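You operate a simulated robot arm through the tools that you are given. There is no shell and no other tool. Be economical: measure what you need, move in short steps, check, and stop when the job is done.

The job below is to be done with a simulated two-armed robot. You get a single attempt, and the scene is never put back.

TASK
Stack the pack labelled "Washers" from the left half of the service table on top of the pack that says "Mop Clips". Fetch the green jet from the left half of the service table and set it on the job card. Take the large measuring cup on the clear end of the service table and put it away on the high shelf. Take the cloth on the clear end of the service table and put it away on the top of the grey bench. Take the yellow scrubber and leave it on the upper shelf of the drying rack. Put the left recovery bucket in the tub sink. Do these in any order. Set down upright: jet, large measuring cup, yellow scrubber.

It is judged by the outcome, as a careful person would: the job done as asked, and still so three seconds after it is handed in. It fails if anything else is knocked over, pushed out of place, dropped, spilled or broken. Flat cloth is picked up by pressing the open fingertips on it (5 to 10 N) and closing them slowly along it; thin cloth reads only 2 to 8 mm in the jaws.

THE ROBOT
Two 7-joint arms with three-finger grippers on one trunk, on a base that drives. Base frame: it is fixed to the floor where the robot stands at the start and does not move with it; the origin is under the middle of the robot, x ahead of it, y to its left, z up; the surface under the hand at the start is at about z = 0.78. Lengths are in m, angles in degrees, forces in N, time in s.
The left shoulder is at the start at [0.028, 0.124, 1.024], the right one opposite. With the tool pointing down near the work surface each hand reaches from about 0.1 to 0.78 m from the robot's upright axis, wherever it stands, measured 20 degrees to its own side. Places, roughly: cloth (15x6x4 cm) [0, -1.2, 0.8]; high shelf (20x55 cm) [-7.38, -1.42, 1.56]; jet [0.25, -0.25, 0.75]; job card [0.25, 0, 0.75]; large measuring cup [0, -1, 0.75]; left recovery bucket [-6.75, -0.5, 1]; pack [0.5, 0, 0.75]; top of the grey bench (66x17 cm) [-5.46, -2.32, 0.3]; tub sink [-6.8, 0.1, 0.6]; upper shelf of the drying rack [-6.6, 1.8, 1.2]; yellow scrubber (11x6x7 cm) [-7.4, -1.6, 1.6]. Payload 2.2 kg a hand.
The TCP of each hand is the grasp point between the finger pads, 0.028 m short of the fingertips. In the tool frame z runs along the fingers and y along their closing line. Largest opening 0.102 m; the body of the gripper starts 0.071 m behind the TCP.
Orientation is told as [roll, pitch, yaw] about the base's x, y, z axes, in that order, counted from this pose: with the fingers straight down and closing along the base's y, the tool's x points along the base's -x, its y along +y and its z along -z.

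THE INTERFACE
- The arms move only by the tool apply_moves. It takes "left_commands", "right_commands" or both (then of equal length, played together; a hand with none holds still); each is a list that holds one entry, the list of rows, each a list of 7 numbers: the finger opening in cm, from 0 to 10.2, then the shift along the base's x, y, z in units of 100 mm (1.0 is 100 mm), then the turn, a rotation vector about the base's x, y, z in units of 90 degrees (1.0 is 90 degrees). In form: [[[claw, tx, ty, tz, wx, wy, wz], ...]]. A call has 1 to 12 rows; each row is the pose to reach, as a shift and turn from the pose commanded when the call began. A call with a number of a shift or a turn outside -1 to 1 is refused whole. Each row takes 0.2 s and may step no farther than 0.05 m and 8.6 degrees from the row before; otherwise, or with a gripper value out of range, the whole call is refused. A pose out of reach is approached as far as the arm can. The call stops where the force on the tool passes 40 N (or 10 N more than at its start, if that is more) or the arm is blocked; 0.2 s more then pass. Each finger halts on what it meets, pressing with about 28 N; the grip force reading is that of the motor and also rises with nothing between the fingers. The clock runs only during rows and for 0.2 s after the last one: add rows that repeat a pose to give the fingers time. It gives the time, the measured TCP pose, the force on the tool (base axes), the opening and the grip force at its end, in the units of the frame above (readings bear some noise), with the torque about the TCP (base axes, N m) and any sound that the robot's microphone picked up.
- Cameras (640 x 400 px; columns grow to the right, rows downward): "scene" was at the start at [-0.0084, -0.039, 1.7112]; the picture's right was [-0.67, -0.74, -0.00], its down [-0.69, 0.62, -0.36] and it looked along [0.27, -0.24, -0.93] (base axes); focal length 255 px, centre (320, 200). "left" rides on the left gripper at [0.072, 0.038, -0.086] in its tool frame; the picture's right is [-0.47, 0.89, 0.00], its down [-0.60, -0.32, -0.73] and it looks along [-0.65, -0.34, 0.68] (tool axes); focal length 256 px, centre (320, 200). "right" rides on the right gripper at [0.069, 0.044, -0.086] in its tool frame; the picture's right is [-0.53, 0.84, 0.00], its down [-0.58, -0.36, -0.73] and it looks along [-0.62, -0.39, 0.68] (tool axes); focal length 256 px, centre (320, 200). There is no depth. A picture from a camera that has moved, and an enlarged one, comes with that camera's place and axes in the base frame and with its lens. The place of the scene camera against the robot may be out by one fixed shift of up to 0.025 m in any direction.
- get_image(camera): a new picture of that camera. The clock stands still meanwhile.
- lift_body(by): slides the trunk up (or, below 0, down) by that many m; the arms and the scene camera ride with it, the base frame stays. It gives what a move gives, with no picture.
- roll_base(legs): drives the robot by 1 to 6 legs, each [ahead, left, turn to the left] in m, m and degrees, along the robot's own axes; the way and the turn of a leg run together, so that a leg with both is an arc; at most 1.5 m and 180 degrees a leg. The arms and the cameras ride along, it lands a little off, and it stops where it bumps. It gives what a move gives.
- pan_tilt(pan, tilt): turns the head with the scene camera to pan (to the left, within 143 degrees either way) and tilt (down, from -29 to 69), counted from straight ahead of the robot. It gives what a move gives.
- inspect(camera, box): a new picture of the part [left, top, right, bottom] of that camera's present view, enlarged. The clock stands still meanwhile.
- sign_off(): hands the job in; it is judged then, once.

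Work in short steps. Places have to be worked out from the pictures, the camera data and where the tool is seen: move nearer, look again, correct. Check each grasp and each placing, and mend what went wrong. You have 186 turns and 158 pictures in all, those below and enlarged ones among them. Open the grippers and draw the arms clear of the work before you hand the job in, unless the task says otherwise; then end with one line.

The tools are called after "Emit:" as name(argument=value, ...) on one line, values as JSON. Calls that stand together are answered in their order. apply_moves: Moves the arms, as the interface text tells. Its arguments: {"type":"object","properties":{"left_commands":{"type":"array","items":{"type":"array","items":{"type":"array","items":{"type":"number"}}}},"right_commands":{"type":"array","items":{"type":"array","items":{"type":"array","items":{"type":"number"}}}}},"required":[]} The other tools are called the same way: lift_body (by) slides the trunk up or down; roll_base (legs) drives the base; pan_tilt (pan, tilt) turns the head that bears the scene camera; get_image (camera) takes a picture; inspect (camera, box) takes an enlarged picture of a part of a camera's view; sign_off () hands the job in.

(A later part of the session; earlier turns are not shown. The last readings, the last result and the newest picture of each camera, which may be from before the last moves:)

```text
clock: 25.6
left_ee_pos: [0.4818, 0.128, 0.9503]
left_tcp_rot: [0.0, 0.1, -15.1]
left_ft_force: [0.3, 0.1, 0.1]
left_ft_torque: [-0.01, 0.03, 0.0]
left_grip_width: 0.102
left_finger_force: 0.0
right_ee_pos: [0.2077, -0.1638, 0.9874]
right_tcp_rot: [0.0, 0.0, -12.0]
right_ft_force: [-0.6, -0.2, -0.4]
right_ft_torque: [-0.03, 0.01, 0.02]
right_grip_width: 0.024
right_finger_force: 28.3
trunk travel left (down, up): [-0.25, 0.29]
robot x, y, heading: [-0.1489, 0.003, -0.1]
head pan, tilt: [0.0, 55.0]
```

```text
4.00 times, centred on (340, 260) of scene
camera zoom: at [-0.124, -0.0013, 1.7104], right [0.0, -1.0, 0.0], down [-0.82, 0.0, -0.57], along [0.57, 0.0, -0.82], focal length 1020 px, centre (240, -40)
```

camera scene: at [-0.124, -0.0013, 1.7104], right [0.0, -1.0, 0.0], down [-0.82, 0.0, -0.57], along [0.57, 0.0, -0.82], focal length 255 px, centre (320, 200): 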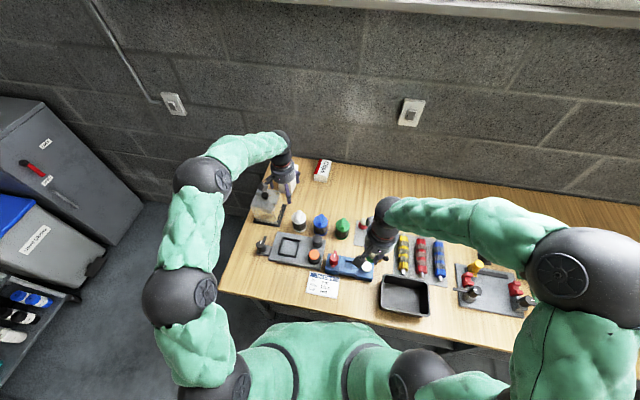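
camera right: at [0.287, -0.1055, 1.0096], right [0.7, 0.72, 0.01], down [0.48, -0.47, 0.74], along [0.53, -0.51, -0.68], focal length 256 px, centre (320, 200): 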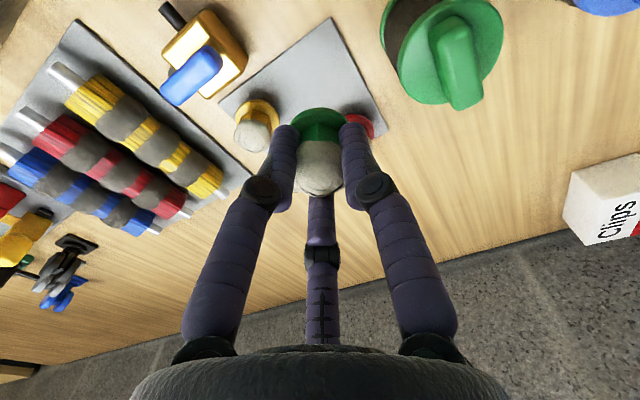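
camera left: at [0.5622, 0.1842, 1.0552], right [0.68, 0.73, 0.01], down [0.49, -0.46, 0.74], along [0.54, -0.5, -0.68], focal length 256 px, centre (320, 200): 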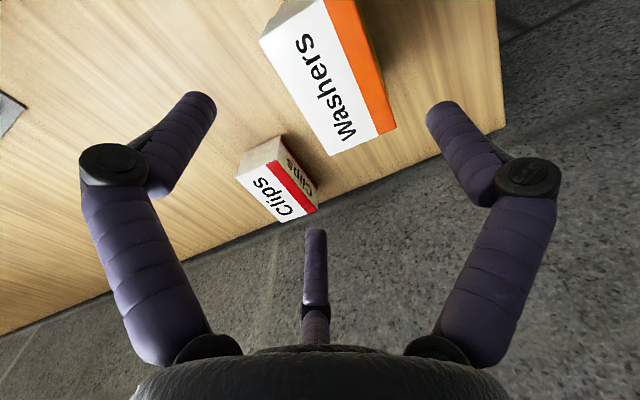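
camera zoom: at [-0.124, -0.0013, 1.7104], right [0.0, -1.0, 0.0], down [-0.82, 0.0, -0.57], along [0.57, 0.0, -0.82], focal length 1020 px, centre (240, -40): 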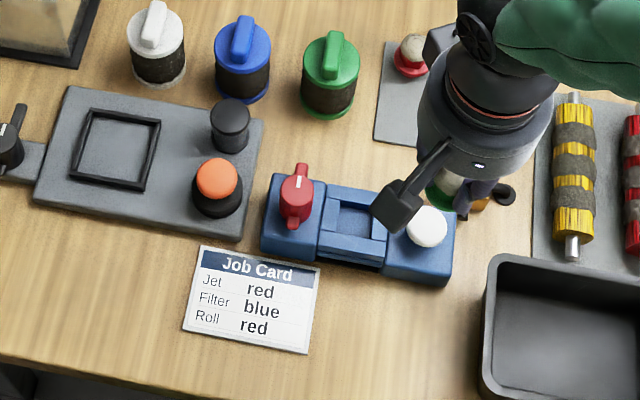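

Scene camera reads ~2 cm short in x (checked on the red jet), so the card centre ≈ (0.172, −0.012). Carry the jet over there.

Emit:
apply_moves(right_commands=[[[1.5, -0.1, 0.4, 0, 0, 0, 0], [1.5, -0.2, 0.8, 0, 0, 0, 0], [1.5, -0.3, 1.0, 0, 0, 0, 0]]])

Emit:
apply_moves(right_commands=[[[1.5, -0.06, 0.4, 0, 0, 0, 0], [1.5, -0.06, 0.52, -0.3, 0, 0, 0], [1.5, -0.06, 0.52, -0.6, 0, 0, 0], [1.5, -0.06, 0.52, -0.8, 0, 0, 0], [1.5, -0.06, 0.52, -0.8, 0, 0, 0]]])

Emit:
get_image(camera="right")

Emit:
inspect(camera="scene", box=[260, 210, 420, 310])

```text
clock: 26.4
left_ee_pos: [0.4817, 0.1277, 0.9505]
left_tcp_rot: [0.0, 0.0, -15.1]
left_ft_force: [0.3, -0.5, -0.6]
left_ft_torque: [0.0, -0.02, 0.02]
left_grip_width: 0.102
left_finger_force: 0.2
right_ee_pos: [0.1775, -0.0657, 0.9879]
right_tcp_rot: [0.1, 0.0, -12.0]
right_ft_force: [-0.2, 0.0, -0.7]
right_ft_torque: [-0.03, 0.03, -0.02]
right_grip_width: 0.024
right_finger_force: 27.8
trunk travel left (down, up): [-0.25, 0.29]
robot x, y, heading: [-0.1459, 0.0033, -0.5]
head pan, tilt: [0.0, 55.0]
```

```text
clock: 27.6
left_ee_pos: [0.4815, 0.1271, 0.9508]
left_tcp_rot: [0.1, 0.1, -15.2]
left_ft_force: [0.7, 0.0, 0.2]
left_ft_torque: [-0.01, 0.02, -0.01]
left_grip_width: 0.102
left_finger_force: 0.0
right_ee_pos: [0.1694, -0.0131, 0.9077]
right_tcp_rot: [0.0, 0.0, -12.2]
right_ft_force: [0.2, 0.3, -0.4]
right_ft_torque: [0.01, -0.01, -0.01]
right_grip_width: 0.0242
right_finger_force: 27.7
trunk travel left (down, up): [-0.25, 0.29]
robot x, y, heading: [-0.1503, 0.0031, 0.0]
head pan, tilt: [0.0, 55.0]
```

```text
126 pictures are left
camera right: at [0.1115, 0.0438, 0.9931], right [0.7, 0.72, 0.0], down [0.49, -0.48, 0.73], along [0.52, -0.51, -0.68], focal length 256 px, centre (320, 200)
```

right: 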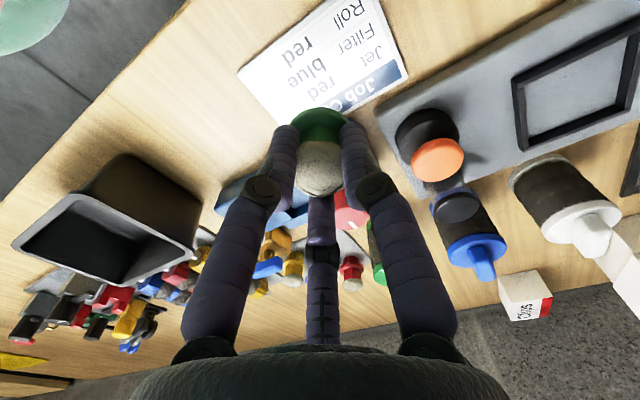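

```text
4.00 times, centred on (340, 260) of scene
camera zoom: at [-0.1238, -0.0018, 1.7105], right [0.0, -1.0, 0.0], down [-0.82, 0.0, -0.57], along [0.57, 0.0, -0.82], focal length 1020 px, centre (240, -40)
```

zoom: 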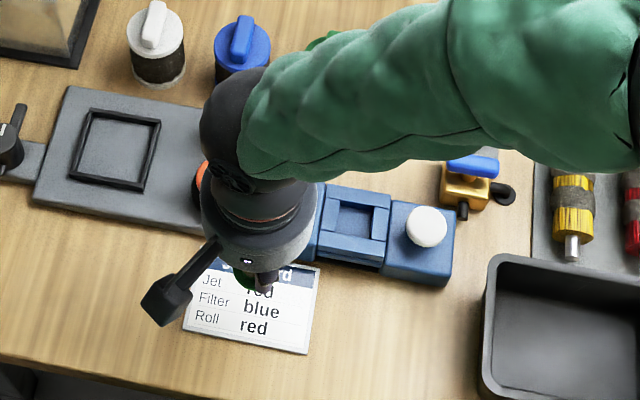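

Card centre from the wrist view ≈ (0.170, −0.010); the jet is above it. Lower until contact.

Emit:
apply_moves(right_commands=[[[1.5, 0, 0.03, -0.3, 0, 0, 0], [1.5, 0, 0.03, -0.55, 0, 0, 0], [1.5, 0, 0.03, -0.65, 0, 0, 0], [1.5, 0, 0.03, -0.69, 0, 0, 0], [1.5, 0, 0.03, -0.72, 0, 0, 0], [1.5, 0, 0.03, -0.72, 0, 0, 0]]])

Emit:
get_image(camera="right")

```text
clock: 29.0
left_ee_pos: [0.4813, 0.1275, 0.9504]
left_tcp_rot: [0.2, 0.1, -15.2]
left_ft_force: [-0.1, 0.3, -0.1]
left_ft_torque: [0.01, 0.04, 0.0]
left_grip_width: 0.1022
left_finger_force: 0.1
right_ee_pos: [0.1711, -0.01, 0.836]
right_tcp_rot: [0.0, 0.1, -12.0]
right_ft_force: [-0.3, 0.9, -0.1]
right_ft_torque: [-0.03, 0.02, 0.0]
right_grip_width: 0.0242
right_finger_force: 28.5
trunk travel left (down, up): [-0.25, 0.29]
robot x, y, heading: [-0.1499, -0.0024, -0.1]
head pan, tilt: [0.0, 55.0]
```

```text
124 pictures are left
camera right: at [0.1119, 0.0469, 0.9212], right [0.7, 0.72, 0.0], down [0.49, -0.48, 0.73], along [0.52, -0.51, -0.68], focal length 256 px, centre (320, 200)
```

right: 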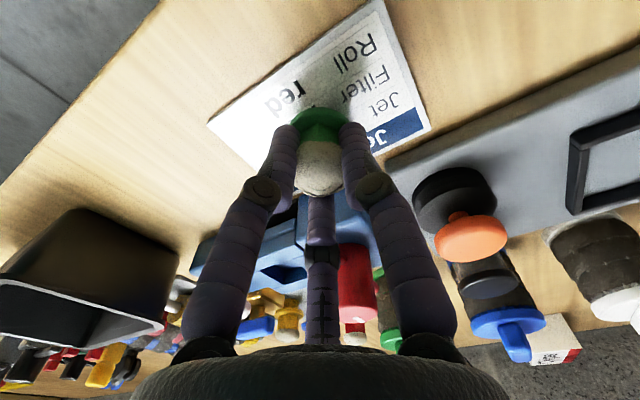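

Near the card; continue in 2–3 mm steps to contact.

Emit:
apply_moves(right_commands=[[[1.5, 0, 0, -0.03, 0, 0, 0], [1.5, 0, 0, -0.06, 0, 0, 0], [1.5, 0, 0, -0.09, 0, 0, 0], [1.5, 0, 0, -0.09, 0, 0, 0]]])

```text
clock: 29.7
left_ee_pos: [0.4793, 0.1274, 0.9504]
left_tcp_rot: [0.1, 0.1, -15.1]
left_ft_force: [0.4, 0.1, 0.3]
left_ft_torque: [0.01, -0.06, -0.02]
left_grip_width: 0.1018
left_finger_force: 0.0
right_ee_pos: [0.1718, -0.0098, 0.8309]
right_tcp_rot: [0.0, -0.3, -12.2]
right_ft_force: [-5.8, -2.5, 21.0]
right_ft_torque: [-0.06, 0.32, 0.01]
right_grip_width: 0.0239
right_finger_force: 26.9
trunk travel left (down, up): [-0.25, 0.29]
robot x, y, heading: [-0.1512, 0.0006, -0.2]
head pan, tilt: [0.0, 55.0]
stopped in row 3 (right hand): the force on the tool passed its limit at 45 N (the readings are from after the stop); the commanded pose is now the measured one
```

Contact. Ease up 1 mm, open, and rise straight.

Emit:
apply_moves(right_commands=[[[2, 0, 0, 0.01, 0, 0, 0], [3, 0, 0, 0.01, 0, 0, 0], [5.5, 0, 0, 0.01, 0, 0, 0], [5.5, 0, 0, 0.01, 0, 0, 0], [5.5, 0, 0, 0.2, 0, 0, 0], [5.5, 0, 0, 0.5, 0, 0, 0], [5.5, 0, 0, 0.9, 0, 0, 0], [5.5, 0, 0, 0.9, 0, 0, 0]]])

Emit:
get_image(camera="right")

```text
clock: 31.5
left_ee_pos: [0.4824, 0.1262, 0.951]
left_tcp_rot: [0.1, 0.1, -15.1]
left_ft_force: [0.1, 0.2, 0.8]
left_ft_torque: [0.01, -0.01, 0.02]
left_grip_width: 0.102
left_finger_force: 0.1
right_ee_pos: [0.1735, -0.0081, 0.9206]
right_tcp_rot: [-0.1, -0.3, -12.2]
right_ft_force: [-0.3, -0.1, -0.1]
right_ft_torque: [0.0, 0.0, 0.01]
right_grip_width: 0.0549
right_finger_force: 0.2
trunk travel left (down, up): [-0.25, 0.29]
robot x, y, heading: [-0.1503, 0.003, -0.1]
head pan, tilt: [0.0, 55.0]
```

```text
123 pictures are left
camera right: at [0.1143, 0.0473, 1.0053], right [0.7, 0.71, 0.0], down [0.49, -0.48, 0.73], along [0.52, -0.51, -0.68], focal length 256 px, centre (320, 200)
```

right: 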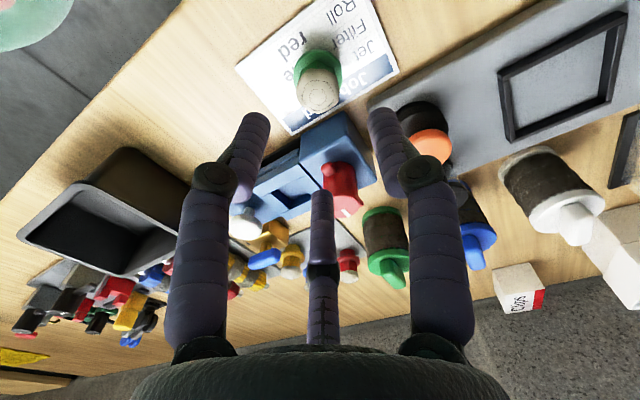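

Jet stands upright on the card. Draw both hands up and in, then look right along the table.

Emit:
apply_moves(left_commands=[[[10.2, -0.2, 0.1, 0.4, 0, 0, 0.07], [10.2, -0.5, 0.2, 0.7, 0, 0, 0.14], [10.2, -0.8, 0.3, 1.0, 0, 0, 0.17], [10.2, -1.0, 0.5, 1.0, 0, 0, 0.17]]], right_commands=[[[5.5, 0, -0.1, 0.4, 0, 0, 0.07], [5.5, 0, -0.4, 0.7, 0, 0, 0.13], [5.5, 0, -0.7, 1.0, 0, 0, 0.13], [5.5, 0.2, -1.0, 1.0, 0, 0, 0.13]]])

Emit:
pan_tilt(pan=-70, tilt=35)

Emit:
get_image(camera="scene")

```text
clock: 32.5
left_ee_pos: [0.3809, 0.1777, 1.0514]
left_tcp_rot: [0.1, 0.2, 0.2]
left_ft_force: [-0.2, 0.2, -0.2]
left_ft_torque: [0.03, 0.02, 0.0]
left_grip_width: 0.1021
left_finger_force: 0.1
right_ee_pos: [0.1931, -0.1081, 1.0201]
right_tcp_rot: [0.1, -0.1, -0.4]
right_ft_force: [0.2, -0.2, -0.9]
right_ft_torque: [-0.01, 0.01, 0.0]
right_grip_width: 0.0551
right_finger_force: 0.0
trunk travel left (down, up): [-0.25, 0.29]
robot x, y, heading: [-0.1513, 0.0018, -0.1]
head pan, tilt: [0.0, 55.0]
```

```text
clock: 33.9
left_ee_pos: [0.3821, 0.1767, 1.0522]
left_tcp_rot: [0.2, 0.2, 0.2]
left_ft_force: [-0.2, 0.3, -0.2]
left_ft_torque: [-0.03, -0.01, 0.0]
left_grip_width: 0.1016
left_finger_force: 0.0
right_ee_pos: [0.1912, -0.1093, 1.0209]
right_tcp_rot: [0.0, -0.2, -0.5]
right_ft_force: [-1.2, 0.7, 0.5]
right_ft_torque: [0.0, 0.02, -0.02]
right_grip_width: 0.0552
right_finger_force: 0.0
trunk travel left (down, up): [-0.25, 0.29]
robot x, y, heading: [-0.1468, 0.0021, -0.1]
head pan, tilt: [-70.0, 35.0]
```

```text
122 pictures are left
camera scene: at [-0.1658, -0.0847, 1.7387], right [-0.94, -0.34, 0.0], down [-0.2, 0.54, -0.82], along [0.28, -0.77, -0.57], focal length 255 px, centre (320, 200)
```

scene: 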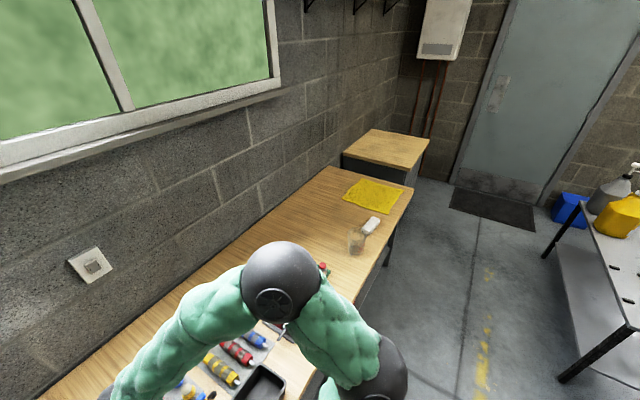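

Cup (clear) at ≈(0,−1.03), white cloth ≈(−0.04,−1.23). The table runs at about −11°; I turn with it and slide right 1 m.

Emit:
roll_base(legs=[[0, 0, -11], [0, -1.0, 0]])

Emit:
pan_tilt(pan=-15, tilt=55)

Emit:
get_image(camera="scene")

```text
clock: 39.8
left_ee_pos: [0.2102, -0.9083, 1.052]
left_tcp_rot: [0.1, 0.2, -11.2]
left_ft_force: [-0.6, -0.2, 0.2]
left_ft_torque: [0.02, -0.02, -0.01]
left_grip_width: 0.1021
left_finger_force: 0.0
right_ee_pos: [-0.0319, -1.1537, 1.0216]
right_tcp_rot: [0.1, -0.2, -11.8]
right_ft_force: [0.4, 0.6, -0.8]
right_ft_torque: [0.06, 0.03, -0.03]
right_grip_width: 0.055
right_finger_force: 0.0
trunk travel left (down, up): [-0.25, 0.29]
robot x, y, heading: [-0.3471, -0.9791, -11.7]
head pan, tilt: [-70.0, 35.0]
```

```text
clock: 41.1
left_ee_pos: [0.2104, -0.9085, 1.0511]
left_tcp_rot: [0.0, 0.1, -11.2]
left_ft_force: [0.2, -0.2, 0.3]
left_ft_torque: [-0.02, 0.01, -0.03]
left_grip_width: 0.1018
left_finger_force: 0.0
right_ee_pos: [-0.0317, -1.1531, 1.0204]
right_tcp_rot: [0.1, -0.2, -11.8]
right_ft_force: [0.1, 1.5, -0.1]
right_ft_torque: [0.01, -0.02, -0.01]
right_grip_width: 0.0553
right_finger_force: 0.0
trunk travel left (down, up): [-0.25, 0.29]
robot x, y, heading: [-0.346, -0.9777, -11.6]
head pan, tilt: [-15.0, 55.0]
```

```text
121 pictures are left
camera scene: at [-0.3263, -1.0068, 1.7105], right [-0.45, -0.89, 0.0], down [-0.73, 0.37, -0.57], along [0.51, -0.26, -0.82], focal length 255 px, centre (320, 200)
```

scene: 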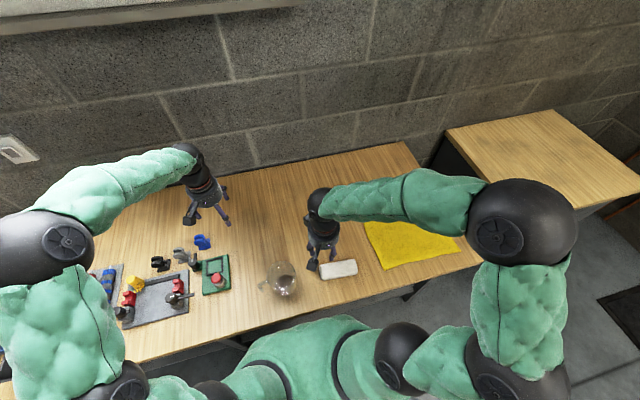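

Zoom on the cup, white item and yellow piece; also the wrist view.

Emit:
inspect(camera="scene", box=[240, 210, 480, 330])

Emit:
get_image(camera="right")

```text
2.67 times, centred on (360, 270) of scene
camera zoom: at [-0.3263, -1.0068, 1.7105], right [-0.45, -0.89, 0.0], down [-0.73, 0.37, -0.57], along [0.51, -0.26, -0.82], focal length 680 px, centre (213, 13)
```

zoom: 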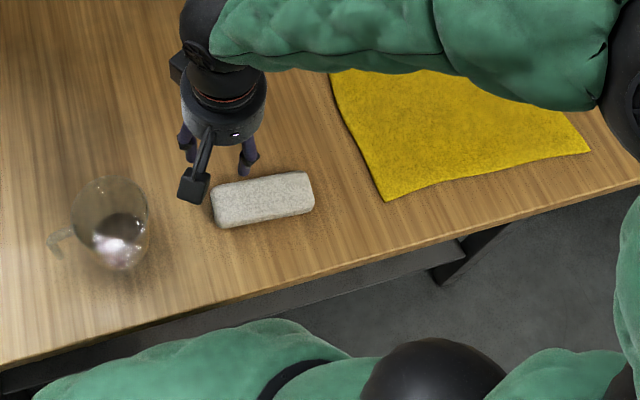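

```text
119 pictures are left
camera right: at [-0.0914, -1.0972, 1.1057], right [0.7, 0.72, 0.0], down [0.49, -0.47, 0.73], along [0.53, -0.51, -0.68], focal length 256 px, centre (320, 200)
```

right: 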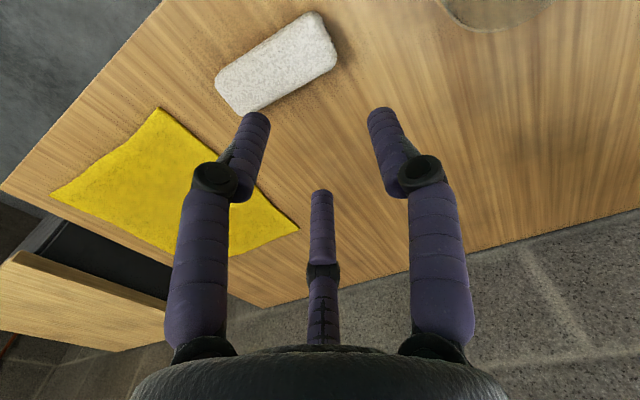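

White terry bundle (15×6×4) at ≈(−0.049,−1.199), long axis ~13° off y: that's the cloth. Turn the right hand +88° and stand above it.

Emit:
apply_moves(right_commands=[[[8, 0, -0.1, 0, 0, 0, 0.09], [10.2, 0, -0.2, 0, 0, 0, 0.18], [10.2, 0, -0.3, 0, 0, 0, 0.27], [10.2, 0, -0.4, 0, 0, 0, 0.36], [10.2, 0, -0.5, 0, 0, 0, 0.45], [10.2, 0, -0.5, 0, 0, 0, 0.54], [10.2, 0, -0.5, 0, 0, 0, 0.63], [10.2, 0, -0.5, -0.1, 0, 0, 0.72], [10.2, 0, -0.5, -0.3, 0, 0, 0.81], [10.2, 0, -0.5, -0.5, 0, 0, 0.9], [10.2, 0, -0.5, -0.7, 0, 0, 0.98], [10.2, 0, -0.5, -0.7, 0, 0, 0.98]]])

Emit:
get_image(camera="right")

Emit:
inspect(camera="scene", box=[240, 210, 480, 330])

```text
clock: 43.7
left_ee_pos: [0.2109, -0.9094, 1.0517]
left_tcp_rot: [0.1, 0.1, -11.2]
left_ft_force: [0.0, 0.5, 0.7]
left_ft_torque: [-0.03, -0.02, 0.01]
left_grip_width: 0.102
left_finger_force: 0.0
right_ee_pos: [-0.0323, -1.2042, 0.9511]
right_tcp_rot: [0.0, -0.3, 76.5]
right_ft_force: [0.6, -0.2, -0.2]
right_ft_torque: [-0.01, -0.01, -0.01]
right_grip_width: 0.1019
right_finger_force: 0.0
trunk travel left (down, up): [-0.25, 0.29]
robot x, y, heading: [-0.3474, -0.9797, -11.6]
head pan, tilt: [-15.0, 55.0]
```

```text
118 pictures are left
camera right: at [-0.0903, -1.2608, 1.0355], right [-0.7, 0.72, 0.0], down [0.49, 0.47, 0.73], along [0.52, 0.51, -0.68], focal length 256 px, centre (320, 200)
```

right: 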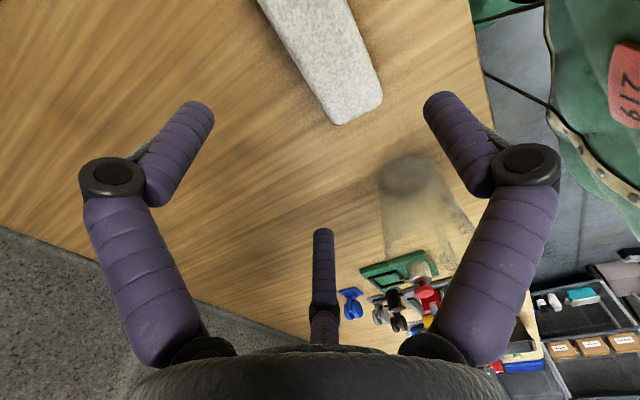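

```text
2.67 times, centred on (360, 270) of scene
camera zoom: at [-0.3267, -1.0066, 1.7105], right [-0.45, -0.9, 0.0], down [-0.73, 0.37, -0.57], along [0.51, -0.26, -0.82], focal length 680 px, centre (213, 13)
```

zoom: 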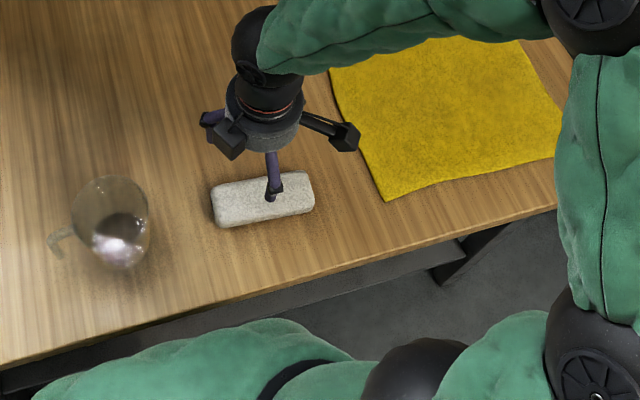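

Cloth centre refined ≈(−0.048,−1.213). Descend with a small correction and close gently.

Emit:
apply_moves(right_commands=[[[10.2, -0.05, -0.13, -0.3, 0, 0, 0], [10.2, -0.05, -0.13, -0.6, 0, 0, 0], [10.2, -0.05, -0.13, -0.8, 0, 0, 0], [10.2, -0.05, -0.13, -0.8, 0, 0, 0]]])

Emit:
get_image(camera="right")

```text
clock: 44.7
left_ee_pos: [0.2101, -0.9075, 1.0513]
left_tcp_rot: [0.1, 0.2, -11.3]
left_ft_force: [0.0, -0.3, 0.5]
left_ft_torque: [-0.04, -0.02, -0.01]
left_grip_width: 0.1018
left_finger_force: 0.1
right_ee_pos: [-0.0375, -1.215, 0.87]
right_tcp_rot: [0.1, -0.2, 76.5]
right_ft_force: [0.0, -1.0, 0.8]
right_ft_torque: [-0.02, 0.04, 0.0]
right_grip_width: 0.1021
right_finger_force: 0.1
trunk travel left (down, up): [-0.25, 0.29]
robot x, y, heading: [-0.3472, -0.9799, -11.4]
head pan, tilt: [-15.0, 55.0]
```

```text
116 pictures are left
camera right: at [-0.0963, -1.2736, 0.9551], right [-0.7, 0.72, 0.0], down [0.49, 0.47, 0.73], along [0.52, 0.51, -0.68], focal length 256 px, centre (320, 200)
```

right: 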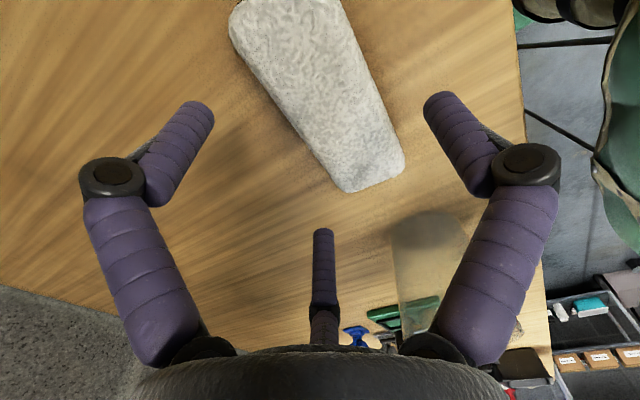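

Good. Descend to 0.822 and close.

Emit:
apply_moves(right_commands=[[[10.2, 0, 0, -0.2, 0, 0, 0], [10.2, 0, 0, -0.4, 0, 0, 0], [10.2, 0, 0, -0.49, 0, 0, 0], [9, 0, 0, -0.49, 0, 0, 0], [7.5, 0, 0, -0.49, 0, 0, 0], [6, 0, 0, -0.49, 0, 0, 0], [5, 0, 0, -0.49, 0, 0, 0], [5, 0, 0, -0.49, 0, 0, 0]]])

Emit:
apply_moves(right_commands=[[[5, 0, 0, 0.1, 0, 0, 0], [5, 0, 0, 0.4, 0, 0, 0], [5, 0, 0, 0.9, 0, 0, 0], [5, 0, 0, 0.9, 0, 0, 0]]])

Emit:
get_image(camera="right")

```text
clock: 46.5
left_ee_pos: [0.2093, -0.9089, 1.0524]
left_tcp_rot: [0.1, 0.1, -11.3]
left_ft_force: [0.8, 0.4, 0.2]
left_ft_torque: [0.0, -0.04, 0.01]
left_grip_width: 0.1018
left_finger_force: 0.0
right_ee_pos: [-0.037, -1.2157, 0.8222]
right_tcp_rot: [0.0, -0.2, 76.4]
right_ft_force: [-0.1, 1.2, 7.8]
right_ft_torque: [0.1, 0.17, -0.3]
right_grip_width: 0.0779
right_finger_force: 28.4
trunk travel left (down, up): [-0.25, 0.29]
robot x, y, heading: [-0.3463, -0.9814, -11.4]
head pan, tilt: [-15.0, 55.0]
```

```text
clock: 47.5
left_ee_pos: [0.21, -0.9109, 1.0516]
left_tcp_rot: [0.1, 0.1, -11.2]
left_ft_force: [-0.4, -0.3, -0.4]
left_ft_torque: [0.0, 0.02, 0.02]
left_grip_width: 0.1018
left_finger_force: 0.1
right_ee_pos: [-0.0376, -1.2177, 0.9114]
right_tcp_rot: [0.1, -0.2, 76.4]
right_ft_force: [0.5, -0.8, -0.6]
right_ft_torque: [-0.01, -0.03, 0.01]
right_grip_width: 0.0778
right_finger_force: 27.5
trunk travel left (down, up): [-0.25, 0.29]
robot x, y, heading: [-0.3447, -0.9782, -11.3]
head pan, tilt: [-15.0, 55.0]
```

```text
115 pictures are left
camera right: at [-0.0966, -1.2748, 0.9976], right [-0.7, 0.72, 0.0], down [0.49, 0.47, 0.73], along [0.52, 0.51, -0.68], focal length 256 px, centre (320, 200)
```

right: 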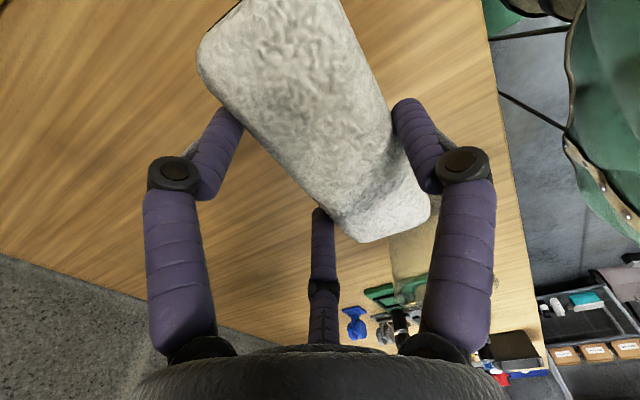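

Cloth held. Raise right hand and bring the left hand above the cup at height.

Emit:
apply_moves(right_commands=[[[5, 0, -0.2, 0.4, 0, 0, 0], [5, 0, -0.4, 0.8, 0, 0, 0], [5, 0, -0.5, 1.0, 0, 0, 0], [5, 0, -0.5, 1.0, 0, 0, 0]]], left_commands=[[[10.2, -0.2, -0.1, 0.4, 0, 0, 0], [10.2, -0.4, -0.3, 0.8, 0, 0, 0], [10.2, -0.7, -0.3, 0.9, 0, 0, 0], [10.2, -1.0, -0.3, 0.9, 0, 0, 0]]])

Emit:
apply_moves(left_commands=[[[10.2, -0.4, -0.2, 0.0, 0, 0, 0], [10.2, -0.8, -0.4, 0.0, 0, 0, 0], [10.2, -1.0, -0.6, 0.0, 0, 0, 0], [10.2, -1.0, -0.6, 0.0, 0, 0, 0]]])

Emit:
get_image(camera="left")

Emit:
inspect(camera="scene", box=[220, 210, 380, 310])

```text
clock: 48.5
left_ee_pos: [0.1098, -0.9405, 1.1414]
left_tcp_rot: [0.2, 0.2, -11.1]
left_ft_force: [-0.1, 0.4, 0.7]
left_ft_torque: [-0.01, -0.02, 0.01]
left_grip_width: 0.1021
left_finger_force: 0.1
right_ee_pos: [-0.037, -1.2682, 1.0119]
right_tcp_rot: [0.1, -0.2, 76.4]
right_ft_force: [-0.3, -0.2, -0.4]
right_ft_torque: [0.04, 0.01, 0.01]
right_grip_width: 0.0775
right_finger_force: 27.6
trunk travel left (down, up): [-0.25, 0.29]
robot x, y, heading: [-0.3444, -0.9799, -11.6]
head pan, tilt: [-15.0, 55.0]
```

```text
clock: 49.5
left_ee_pos: [0.0097, -0.999, 1.1414]
left_tcp_rot: [0.1, 0.0, -11.2]
left_ft_force: [-0.4, -0.4, -0.3]
left_ft_torque: [-0.02, -0.01, 0.02]
left_grip_width: 0.1021
left_finger_force: 0.1
right_ee_pos: [-0.0377, -1.2673, 1.0108]
right_tcp_rot: [0.1, -0.1, 76.4]
right_ft_force: [-0.4, -0.2, -0.7]
right_ft_torque: [-0.01, -0.03, 0.04]
right_grip_width: 0.0774
right_finger_force: 27.8
trunk travel left (down, up): [-0.25, 0.29]
robot x, y, heading: [-0.347, -0.9778, -11.5]
head pan, tilt: [-15.0, 55.0]
```

```text
114 pictures are left
camera left: at [-0.0527, -0.9488, 1.2268], right [0.63, 0.78, 0.0], down [0.53, -0.43, 0.73], along [0.57, -0.46, -0.68], focal length 256 px, centre (320, 200)
```

left: 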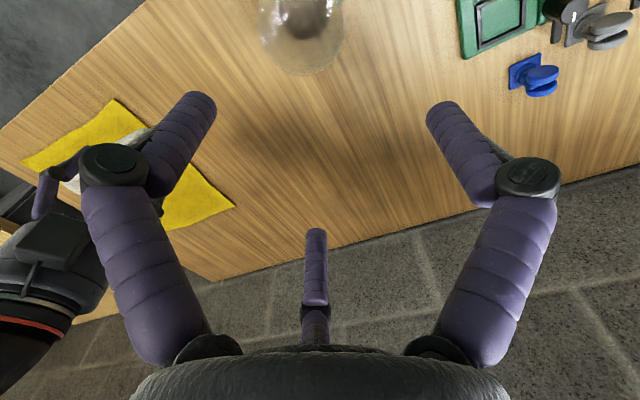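

```text
4.00 times, centred on (300, 260) of scene
camera zoom: at [-0.3259, -1.0062, 1.7105], right [-0.45, -0.9, 0.0], down [-0.73, 0.36, -0.57], along [0.51, -0.26, -0.82], focal length 1020 px, centre (400, -40)
```

zoom: 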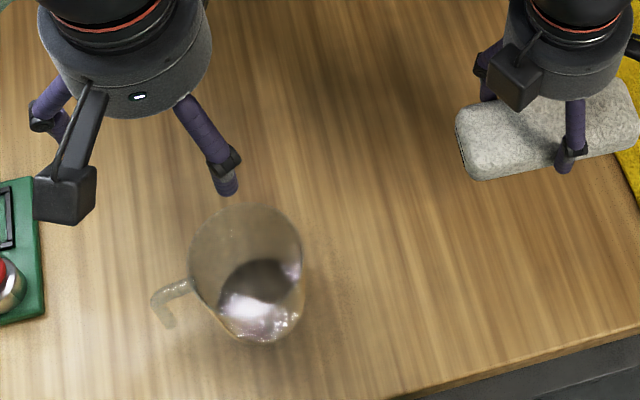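

The cup needs a better wrist view; I draw the left hand back 10 cm to see it obliquely.

Emit:
apply_moves(left_commands=[[[10.2, -0.4, 0.2, 0.0, 0, 0, 0], [10.2, -0.8, 0.4, 0.0, 0, 0, 0], [10.2, -1.0, 0.5, 0.0, 0, 0, 0], [10.2, -1.0, 0.5, 0.0, 0, 0, 0]]])

Emit:
get_image(camera="left")

```text
clock: 50.5
left_ee_pos: [-0.0897, -0.9511, 1.1408]
left_tcp_rot: [0.1, 0.2, -11.2]
left_ft_force: [0.5, -0.3, 0.5]
left_ft_torque: [0.01, -0.01, 0.01]
left_grip_width: 0.1021
left_finger_force: 0.0
right_ee_pos: [-0.0386, -1.2671, 1.0107]
right_tcp_rot: [0.0, -0.2, 76.4]
right_ft_force: [0.2, 0.6, 0.8]
right_ft_torque: [0.03, -0.01, -0.02]
right_grip_width: 0.0775
right_finger_force: 28.1
trunk travel left (down, up): [-0.25, 0.29]
robot x, y, heading: [-0.3446, -0.9781, -11.7]
head pan, tilt: [-15.0, 55.0]
```

```text
112 pictures are left
camera left: at [-0.1525, -0.8995, 1.2272], right [0.63, 0.78, 0.0], down [0.53, -0.43, 0.73], along [0.57, -0.46, -0.68], focal length 256 px, centre (320, 200)
```

left: 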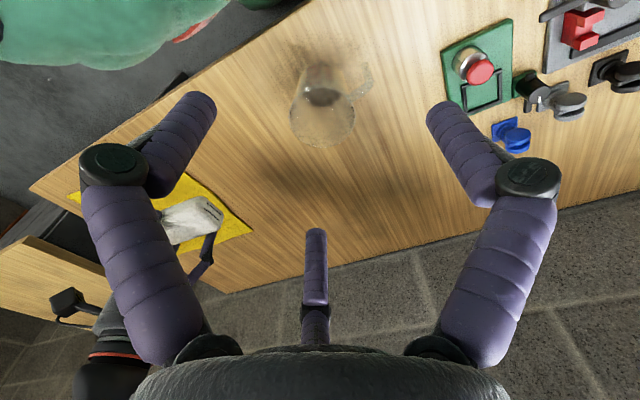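

Emit:
inspect(camera="left", box=[250, 40, 410, 160])

```text
3.33 times, centred on (330, 100) of left
camera zoom: at [-0.1525, -0.8995, 1.2272], right [0.63, 0.78, 0.0], down [0.53, -0.43, 0.73], along [0.57, -0.46, -0.68], focal length 853 px, centre (287, 533)
```

zoom: 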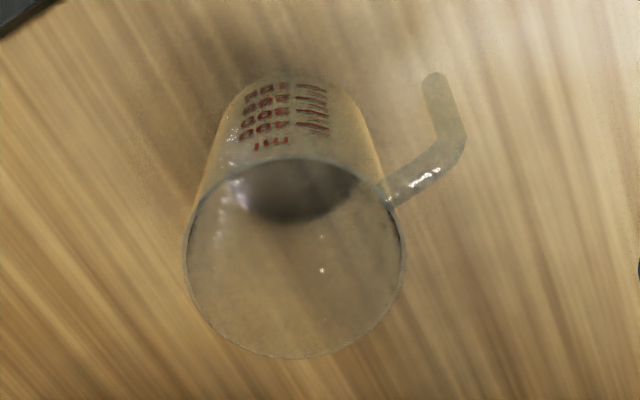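

Cup centre ≈(−0.012,−1.008), rim dia ≈8.8 cm at z≈0.91, handle at ~73°. I turn the left hand to yaw 43° so the handle lies between jaws, and come above the cup.

Emit:
apply_moves(left_commands=[[[10.2, 0.15, -0.1, 0.0, 0, 0, 0.09], [10.2, 0.3, -0.2, 0.0, 0, 0, 0.18], [10.2, 0.45, -0.3, 0.0, 0, 0, 0.27], [10.2, 0.6, -0.4, -0.2, 0, 0, 0.36], [10.2, 0.78, -0.57, -0.4, 0, 0, 0.45], [10.2, 0.78, -0.57, -0.6, 0, 0, 0.53], [10.2, 0.78, -0.57, -0.9, 0, 0, 0.6], [10.2, 0.78, -0.57, -0.9, 0, 0, 0.6]]])

Emit:
get_image(camera="left")

Emit:
inspect(camera="scene", box=[220, 210, 380, 310])

```text
clock: 52.3
left_ee_pos: [-0.0101, -1.0062, 1.0497]
left_tcp_rot: [0.0, 0.2, 42.9]
left_ft_force: [0.1, 0.4, 0.3]
left_ft_torque: [0.02, 0.01, 0.0]
left_grip_width: 0.102
left_finger_force: 0.0
right_ee_pos: [-0.0368, -1.2676, 1.0121]
right_tcp_rot: [0.0, -0.2, 76.4]
right_ft_force: [0.0, 0.9, -0.4]
right_ft_torque: [0.01, 0.0, 0.04]
right_grip_width: 0.0773
right_finger_force: 28.2
trunk travel left (down, up): [-0.25, 0.29]
robot x, y, heading: [-0.347, -0.9756, -11.5]
head pan, tilt: [-15.0, 55.0]
```

```text
110 pictures are left
camera left: at [-0.0897, -1.0282, 1.1365], right [-0.26, 0.97, 0.0], down [0.66, 0.18, 0.73], along [0.7, 0.19, -0.68], focal length 256 px, centre (320, 200)
```

left: 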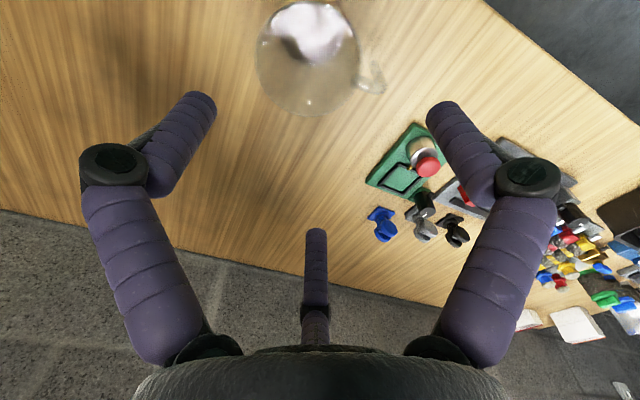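

```text
4.00 times, centred on (300, 260) of scene
camera zoom: at [-0.327, -1.0062, 1.7105], right [-0.45, -0.9, 0.0], down [-0.73, 0.36, -0.57], along [0.51, -0.26, -0.82], focal length 1020 px, centre (400, -40)
```

zoom: 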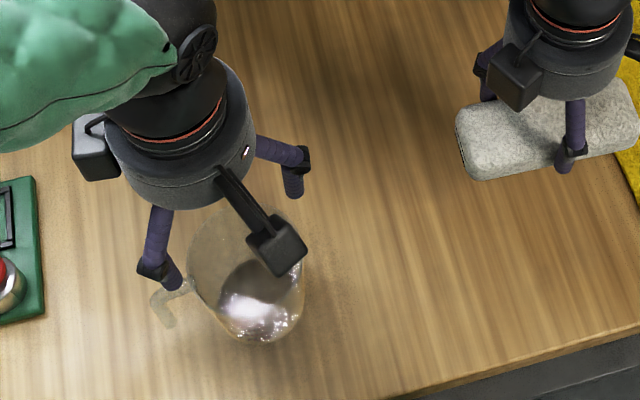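

Rim centre ≈(−0.013,−1.013). Lower to just above the rim and recheck.

Emit:
apply_moves(left_commands=[[[10.2, -0.03, -0.06, -0.3, 0, 0, 0], [10.2, -0.03, -0.06, -0.6, 0, 0, 0], [10.2, -0.03, -0.06, -0.85, 0, 0, 0], [10.2, -0.03, -0.06, -0.85, 0, 0, 0]]])

Emit:
get_image(camera="left")

Emit:
inspect(camera="scene", box=[240, 230, 340, 300])

```text
clock: 53.3
left_ee_pos: [-0.0132, -1.0127, 0.9657]
left_tcp_rot: [0.0, 0.0, 42.8]
left_ft_force: [-0.5, -0.5, -1.1]
left_ft_torque: [0.03, 0.03, 0.03]
left_grip_width: 0.1021
left_finger_force: 0.1
right_ee_pos: [-0.0378, -1.2671, 1.0124]
right_tcp_rot: [0.1, -0.2, 76.4]
right_ft_force: [-0.3, -0.7, 0.5]
right_ft_torque: [0.03, 0.02, -0.05]
right_grip_width: 0.0773
right_finger_force: 28.2
trunk travel left (down, up): [-0.25, 0.29]
robot x, y, heading: [-0.3457, -0.9791, -11.6]
head pan, tilt: [-15.0, 55.0]
```

```text
108 pictures are left
camera left: at [-0.0915, -1.0348, 1.0516], right [-0.26, 0.97, 0.0], down [0.66, 0.18, 0.73], along [0.7, 0.19, -0.68], focal length 256 px, centre (320, 200)
```

left: 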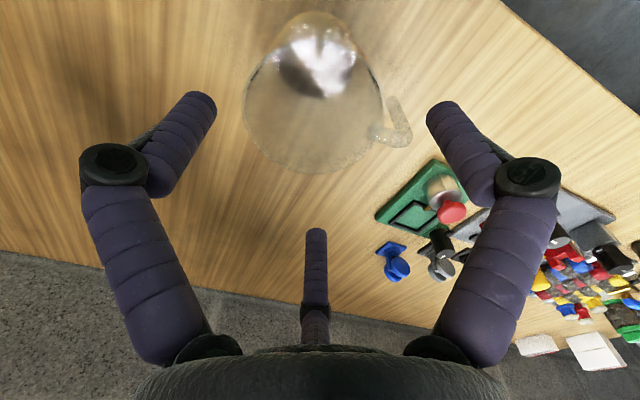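

```text
5.71 times, centred on (290, 265) of scene
camera zoom: at [-0.3266, -1.0065, 1.7105], right [-0.45, -0.9, 0.0], down [-0.73, 0.37, -0.57], along [0.51, -0.26, -0.82], focal length 1457 px, centre (491, -171)
```

zoom: 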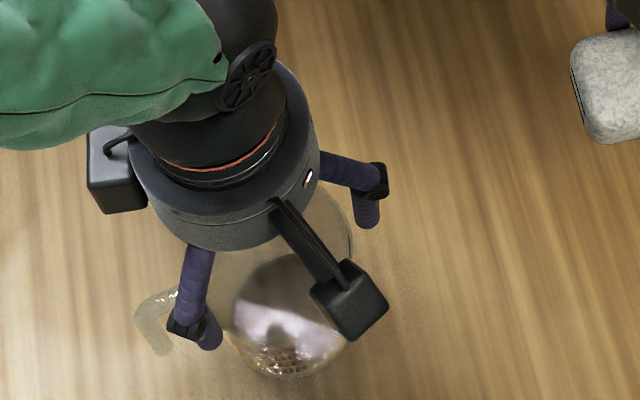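

Cup is centred within a few mm. Descend around it and close gently.

Emit:
apply_moves(left_commands=[[[10.2, 0.01, -0.04, -0.2, 0, 0, 0], [10.2, 0.01, -0.04, -0.4, 0, 0, 0], [10.2, 0.01, -0.04, -0.6, 0, 0, 0], [10.2, 0.01, -0.04, -0.75, 0, 0, 0], [10.2, 0.01, -0.04, -0.85, 0, 0, 0], [10.2, 0.01, -0.04, -0.85, 0, 0, 0]]])

Emit:
get_image(camera="left")

```text
clock: 54.2
left_ee_pos: [-0.0027, -1.0214, 0.9032]
left_tcp_rot: [-1.2, -0.3, 43.1]
left_ft_force: [1.7, 3.1, 11.7]
left_ft_torque: [0.18, -0.52, 0.14]
left_grip_width: 0.1025
left_finger_force: 0.1
right_ee_pos: [-0.0367, -1.2667, 1.0114]
right_tcp_rot: [0.1, -0.2, 76.3]
right_ft_force: [0.3, -0.5, 0.2]
right_ft_torque: [-0.01, 0.01, 0.0]
right_grip_width: 0.0772
right_finger_force: 28.2
trunk travel left (down, up): [-0.25, 0.29]
robot x, y, heading: [-0.3461, -0.9791, -11.4]
head pan, tilt: [-15.0, 55.0]
stopped in row 4 (left hand): the force on the tool passed its limit at 53 N (the readings are from after the stop); the commanded pose is now the measured one
```

```text
106 pictures are left
camera left: at [-0.0824, -1.0413, 0.9882], right [-0.27, 0.96, -0.02], down [0.64, 0.19, 0.74], along [0.72, 0.19, -0.67], focal length 256 px, centre (320, 200)
```

left: 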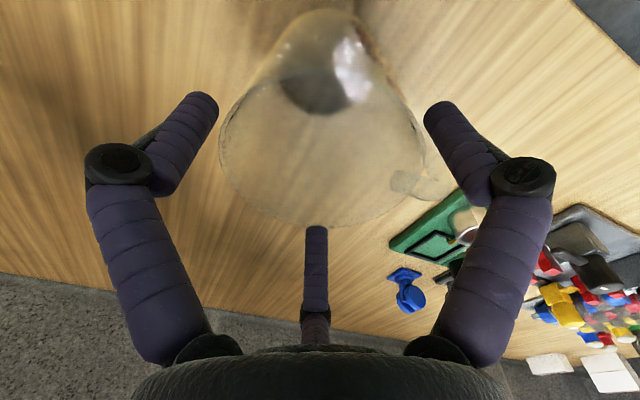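

A jaw met the rim. Lift clear, see whether the cup shifted, and re-measure.

Emit:
apply_moves(left_commands=[[[10.2, -0.05, 0, 0.2, 0, 0, 0], [10.2, -0.1, 0, 0.45, 0, 0, 0], [10.2, -0.1, 0, 0.7, 0.013, 0, 0], [10.2, -0.1, 0, 0.7, 0.013, 0, 0]]])

Emit:
inspect(camera="left", box=[200, 0, 440, 180])

Emit:
inspect(camera="scene", box=[240, 230, 340, 300])

```text
clock: 55.2
left_ee_pos: [-0.0141, -1.0199, 0.9718]
left_tcp_rot: [-0.1, -1.0, 43.0]
left_ft_force: [0.2, 0.5, -0.1]
left_ft_torque: [0.03, 0.0, 0.02]
left_grip_width: 0.1021
left_finger_force: 0.0
right_ee_pos: [-0.0362, -1.268, 1.0113]
right_tcp_rot: [0.2, -0.2, 76.3]
right_ft_force: [0.5, 0.1, -0.5]
right_ft_torque: [0.0, 0.0, 0.0]
right_grip_width: 0.0776
right_finger_force: 27.8
trunk travel left (down, up): [-0.25, 0.29]
robot x, y, heading: [-0.3447, -0.9744, -11.5]
head pan, tilt: [-15.0, 55.0]
```

```text
2.22 times, centred on (320, 90) of left
camera zoom: at [-0.0932, -1.0429, 1.0563], right [-0.26, 0.96, 0.01], down [0.65, 0.17, 0.74], along [0.71, 0.2, -0.67], focal length 569 px, centre (320, 444)
```

zoom: 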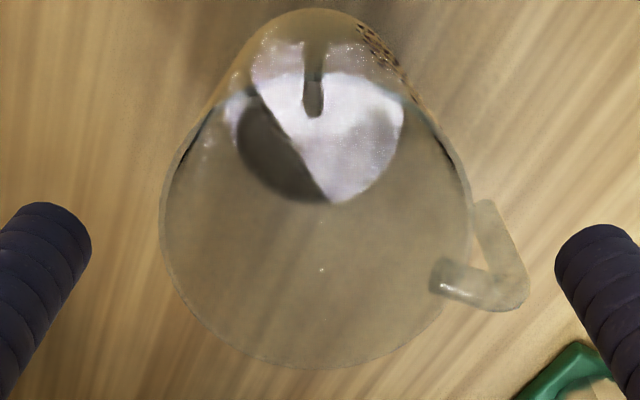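

```text
5.71 times, centred on (290, 265) of scene
camera zoom: at [-0.3259, -1.0068, 1.7105], right [-0.45, -0.9, 0.0], down [-0.73, 0.36, -0.57], along [0.51, -0.26, -0.82], focal length 1457 px, centre (491, -171)
```

zoom: 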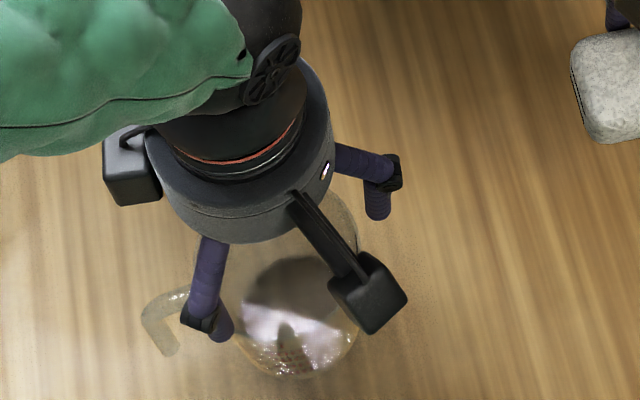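

Combining the views: rim radius ≈46 mm at z≈0.891, centre ≈(−0.007,−1.019) — only 4–5 mm clearance. Centre and stop just above the rim to check.

Emit:
apply_moves(left_commands=[[[10.2, 0.07, 0.01, -0.2, 0, 0.011, 0], [10.2, 0.07, 0.01, -0.4, 0, 0.011, 0], [10.2, 0.07, 0.01, -0.4, 0, 0.011, 0]]])

Emit:
get_image(camera="left")

```text
clock: 56.0
left_ee_pos: [-0.0064, -1.0189, 0.9336]
left_tcp_rot: [0.4, -0.2, 43.2]
left_ft_force: [-0.1, 0.9, -0.1]
left_ft_torque: [0.0, 0.0, -0.01]
left_grip_width: 0.1018
left_finger_force: 0.1
right_ee_pos: [-0.0359, -1.2673, 1.0113]
right_tcp_rot: [0.0, -0.2, 76.4]
right_ft_force: [-0.2, 0.3, -0.8]
right_ft_torque: [-0.01, 0.0, -0.01]
right_grip_width: 0.0772
right_finger_force: 28.3
trunk travel left (down, up): [-0.25, 0.29]
robot x, y, heading: [-0.3454, -0.9769, -11.7]
head pan, tilt: [-15.0, 55.0]
```

```text
103 pictures are left
camera left: at [-0.0848, -1.0418, 1.0178], right [-0.26, 0.96, 0.01], down [0.66, 0.17, 0.73], along [0.7, 0.2, -0.68], focal length 256 px, centre (320, 200)
```

left: 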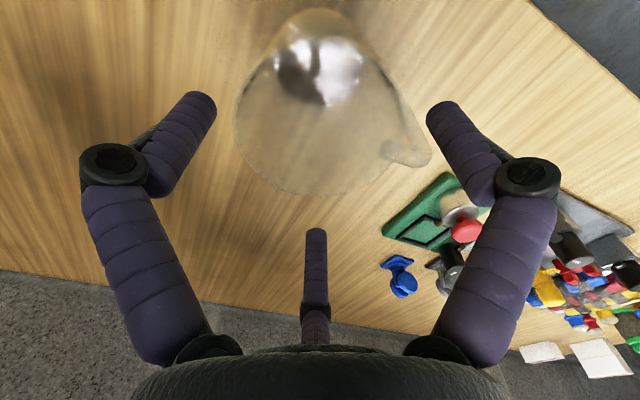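

Check gives cup centre (−0.004,−1.019), TCP within 2 mm. Descend slowly.

Emit:
apply_moves(left_commands=[[[10.2, 0.02, 0.0, -0.1, 0, 0, 0], [10.2, 0.02, 0.0, -0.2, 0, 0, 0], [10.2, 0.02, 0.0, -0.3, 0, 0, 0], [10.2, 0.02, 0.0, -0.42, 0, 0, 0], [10.2, 0.02, 0.0, -0.54, 0, 0, 0], [10.2, 0.02, 0, -0.65, 0, 0, 0], [10.2, 0.02, 0, -0.65, 0, 0, 0]]])

Emit:
get_image(camera="left")

```text
clock: 57.6
left_ee_pos: [-0.0057, -1.0187, 0.8669]
left_tcp_rot: [0.6, -0.2, 43.2]
left_ft_force: [0.3, -0.3, 0.5]
left_ft_torque: [-0.01, -0.01, 0.0]
left_grip_width: 0.1021
left_finger_force: 0.0
right_ee_pos: [-0.0368, -1.2671, 1.012]
right_tcp_rot: [0.1, -0.1, 76.5]
right_ft_force: [0.6, -0.4, -1.0]
right_ft_torque: [0.0, -0.01, -0.01]
right_grip_width: 0.0776
right_finger_force: 28.5
trunk travel left (down, up): [-0.25, 0.29]
robot x, y, heading: [-0.3438, -0.9774, -11.4]
head pan, tilt: [-15.0, 55.0]
```

```text
102 pictures are left
camera left: at [-0.0839, -1.0413, 0.9526], right [-0.26, 0.96, 0.01], down [0.66, 0.17, 0.73], along [0.7, 0.2, -0.68], focal length 256 px, centre (320, 200)
```

left: 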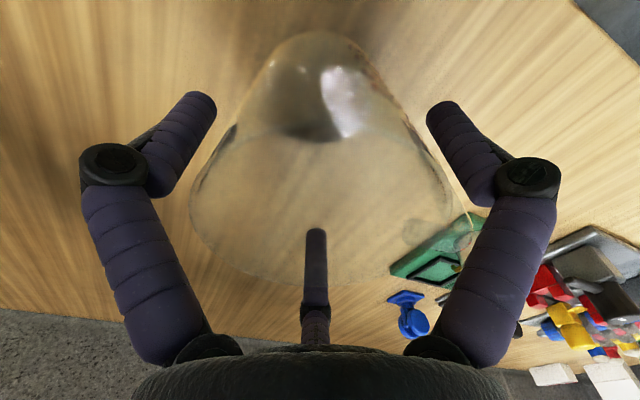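

No contact; the cup is inside the jaws. Close and check.

Emit:
apply_moves(left_commands=[[[9.6, 0, 0, 0, 0, 0, 0], [9, 0, 0, 0, 0, 0, 0], [8.4, 0, 0, 0, 0, 0, 0], [7.6, 0, 0, 0, 0, 0, 0], [7, 0, 0, 0, 0, 0, 0], [6, 0, 0, 0, 0, 0, 0], [6, 0, 0, 0, 0, 0, 0]]])

Emit:
apply_moves(left_commands=[[[6, 0, 0, 0.1, 0, 0, 0], [6, 0, 0, 0.4, 0, 0, 0], [6, 0, 0, 0.8, 0, 0, 0], [6, 0, 0, 0.8, 0, 0, 0]]])

Emit:
get_image(camera="left")

Emit:
get_image(camera="scene")

```text
clock: 59.2
left_ee_pos: [-0.0061, -1.0186, 0.8675]
left_tcp_rot: [0.5, -0.3, 43.0]
left_ft_force: [1.0, 1.6, 2.8]
left_ft_torque: [0.12, -0.11, 0.03]
left_grip_width: 0.0906
left_finger_force: 28.7
right_ee_pos: [-0.0369, -1.2668, 1.0115]
right_tcp_rot: [0.1, -0.2, 76.4]
right_ft_force: [-0.3, -0.5, -0.3]
right_ft_torque: [0.02, 0.02, -0.01]
right_grip_width: 0.0774
right_finger_force: 27.9
trunk travel left (down, up): [-0.25, 0.29]
robot x, y, heading: [-0.3433, -0.9769, -11.5]
head pan, tilt: [-15.0, 55.0]
```

```text
clock: 60.2
left_ee_pos: [-0.0065, -1.0184, 0.9468]
left_tcp_rot: [0.6, -0.3, 42.9]
left_ft_force: [0.7, 0.2, -0.7]
left_ft_torque: [-0.03, 0.02, -0.01]
left_grip_width: 0.0903
left_finger_force: 28.6
right_ee_pos: [-0.0378, -1.2668, 1.0118]
right_tcp_rot: [0.1, -0.2, 76.4]
right_ft_force: [0.9, 0.1, -0.4]
right_ft_torque: [0.0, -0.01, 0.01]
right_grip_width: 0.0775
right_finger_force: 27.8
trunk travel left (down, up): [-0.25, 0.29]
robot x, y, heading: [-0.3445, -0.9753, -11.5]
head pan, tilt: [-15.0, 55.0]
```

```text
101 pictures are left
camera left: at [-0.0839, -1.0414, 1.0323], right [-0.26, 0.96, 0.01], down [0.66, 0.17, 0.73], along [0.7, 0.2, -0.68], focal length 256 px, centre (320, 200)
```

left: 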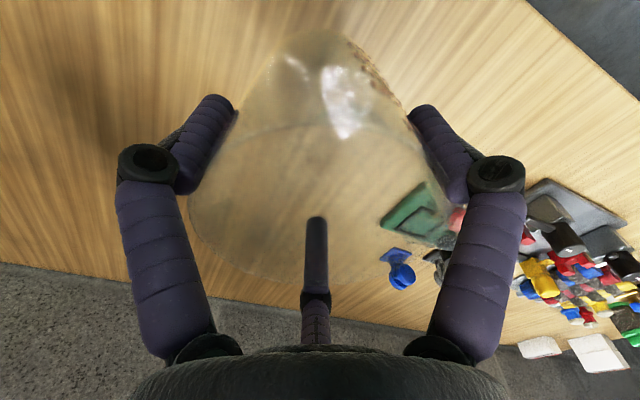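

```text
100 pictures are left
camera scene: at [-0.3256, -1.007, 1.7105], right [-0.45, -0.9, 0.0], down [-0.73, 0.36, -0.57], along [0.51, -0.26, -0.82], focal length 255 px, centre (320, 200)
```

scene: 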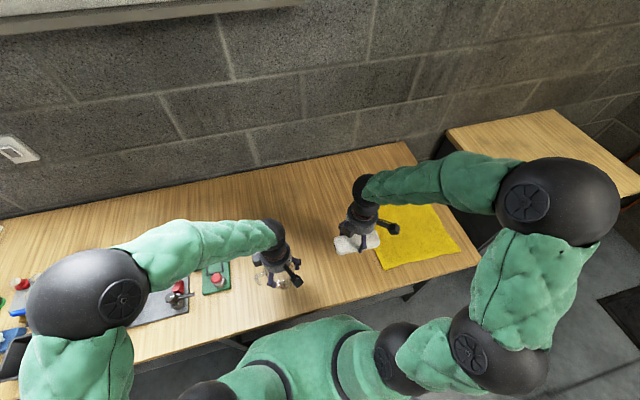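

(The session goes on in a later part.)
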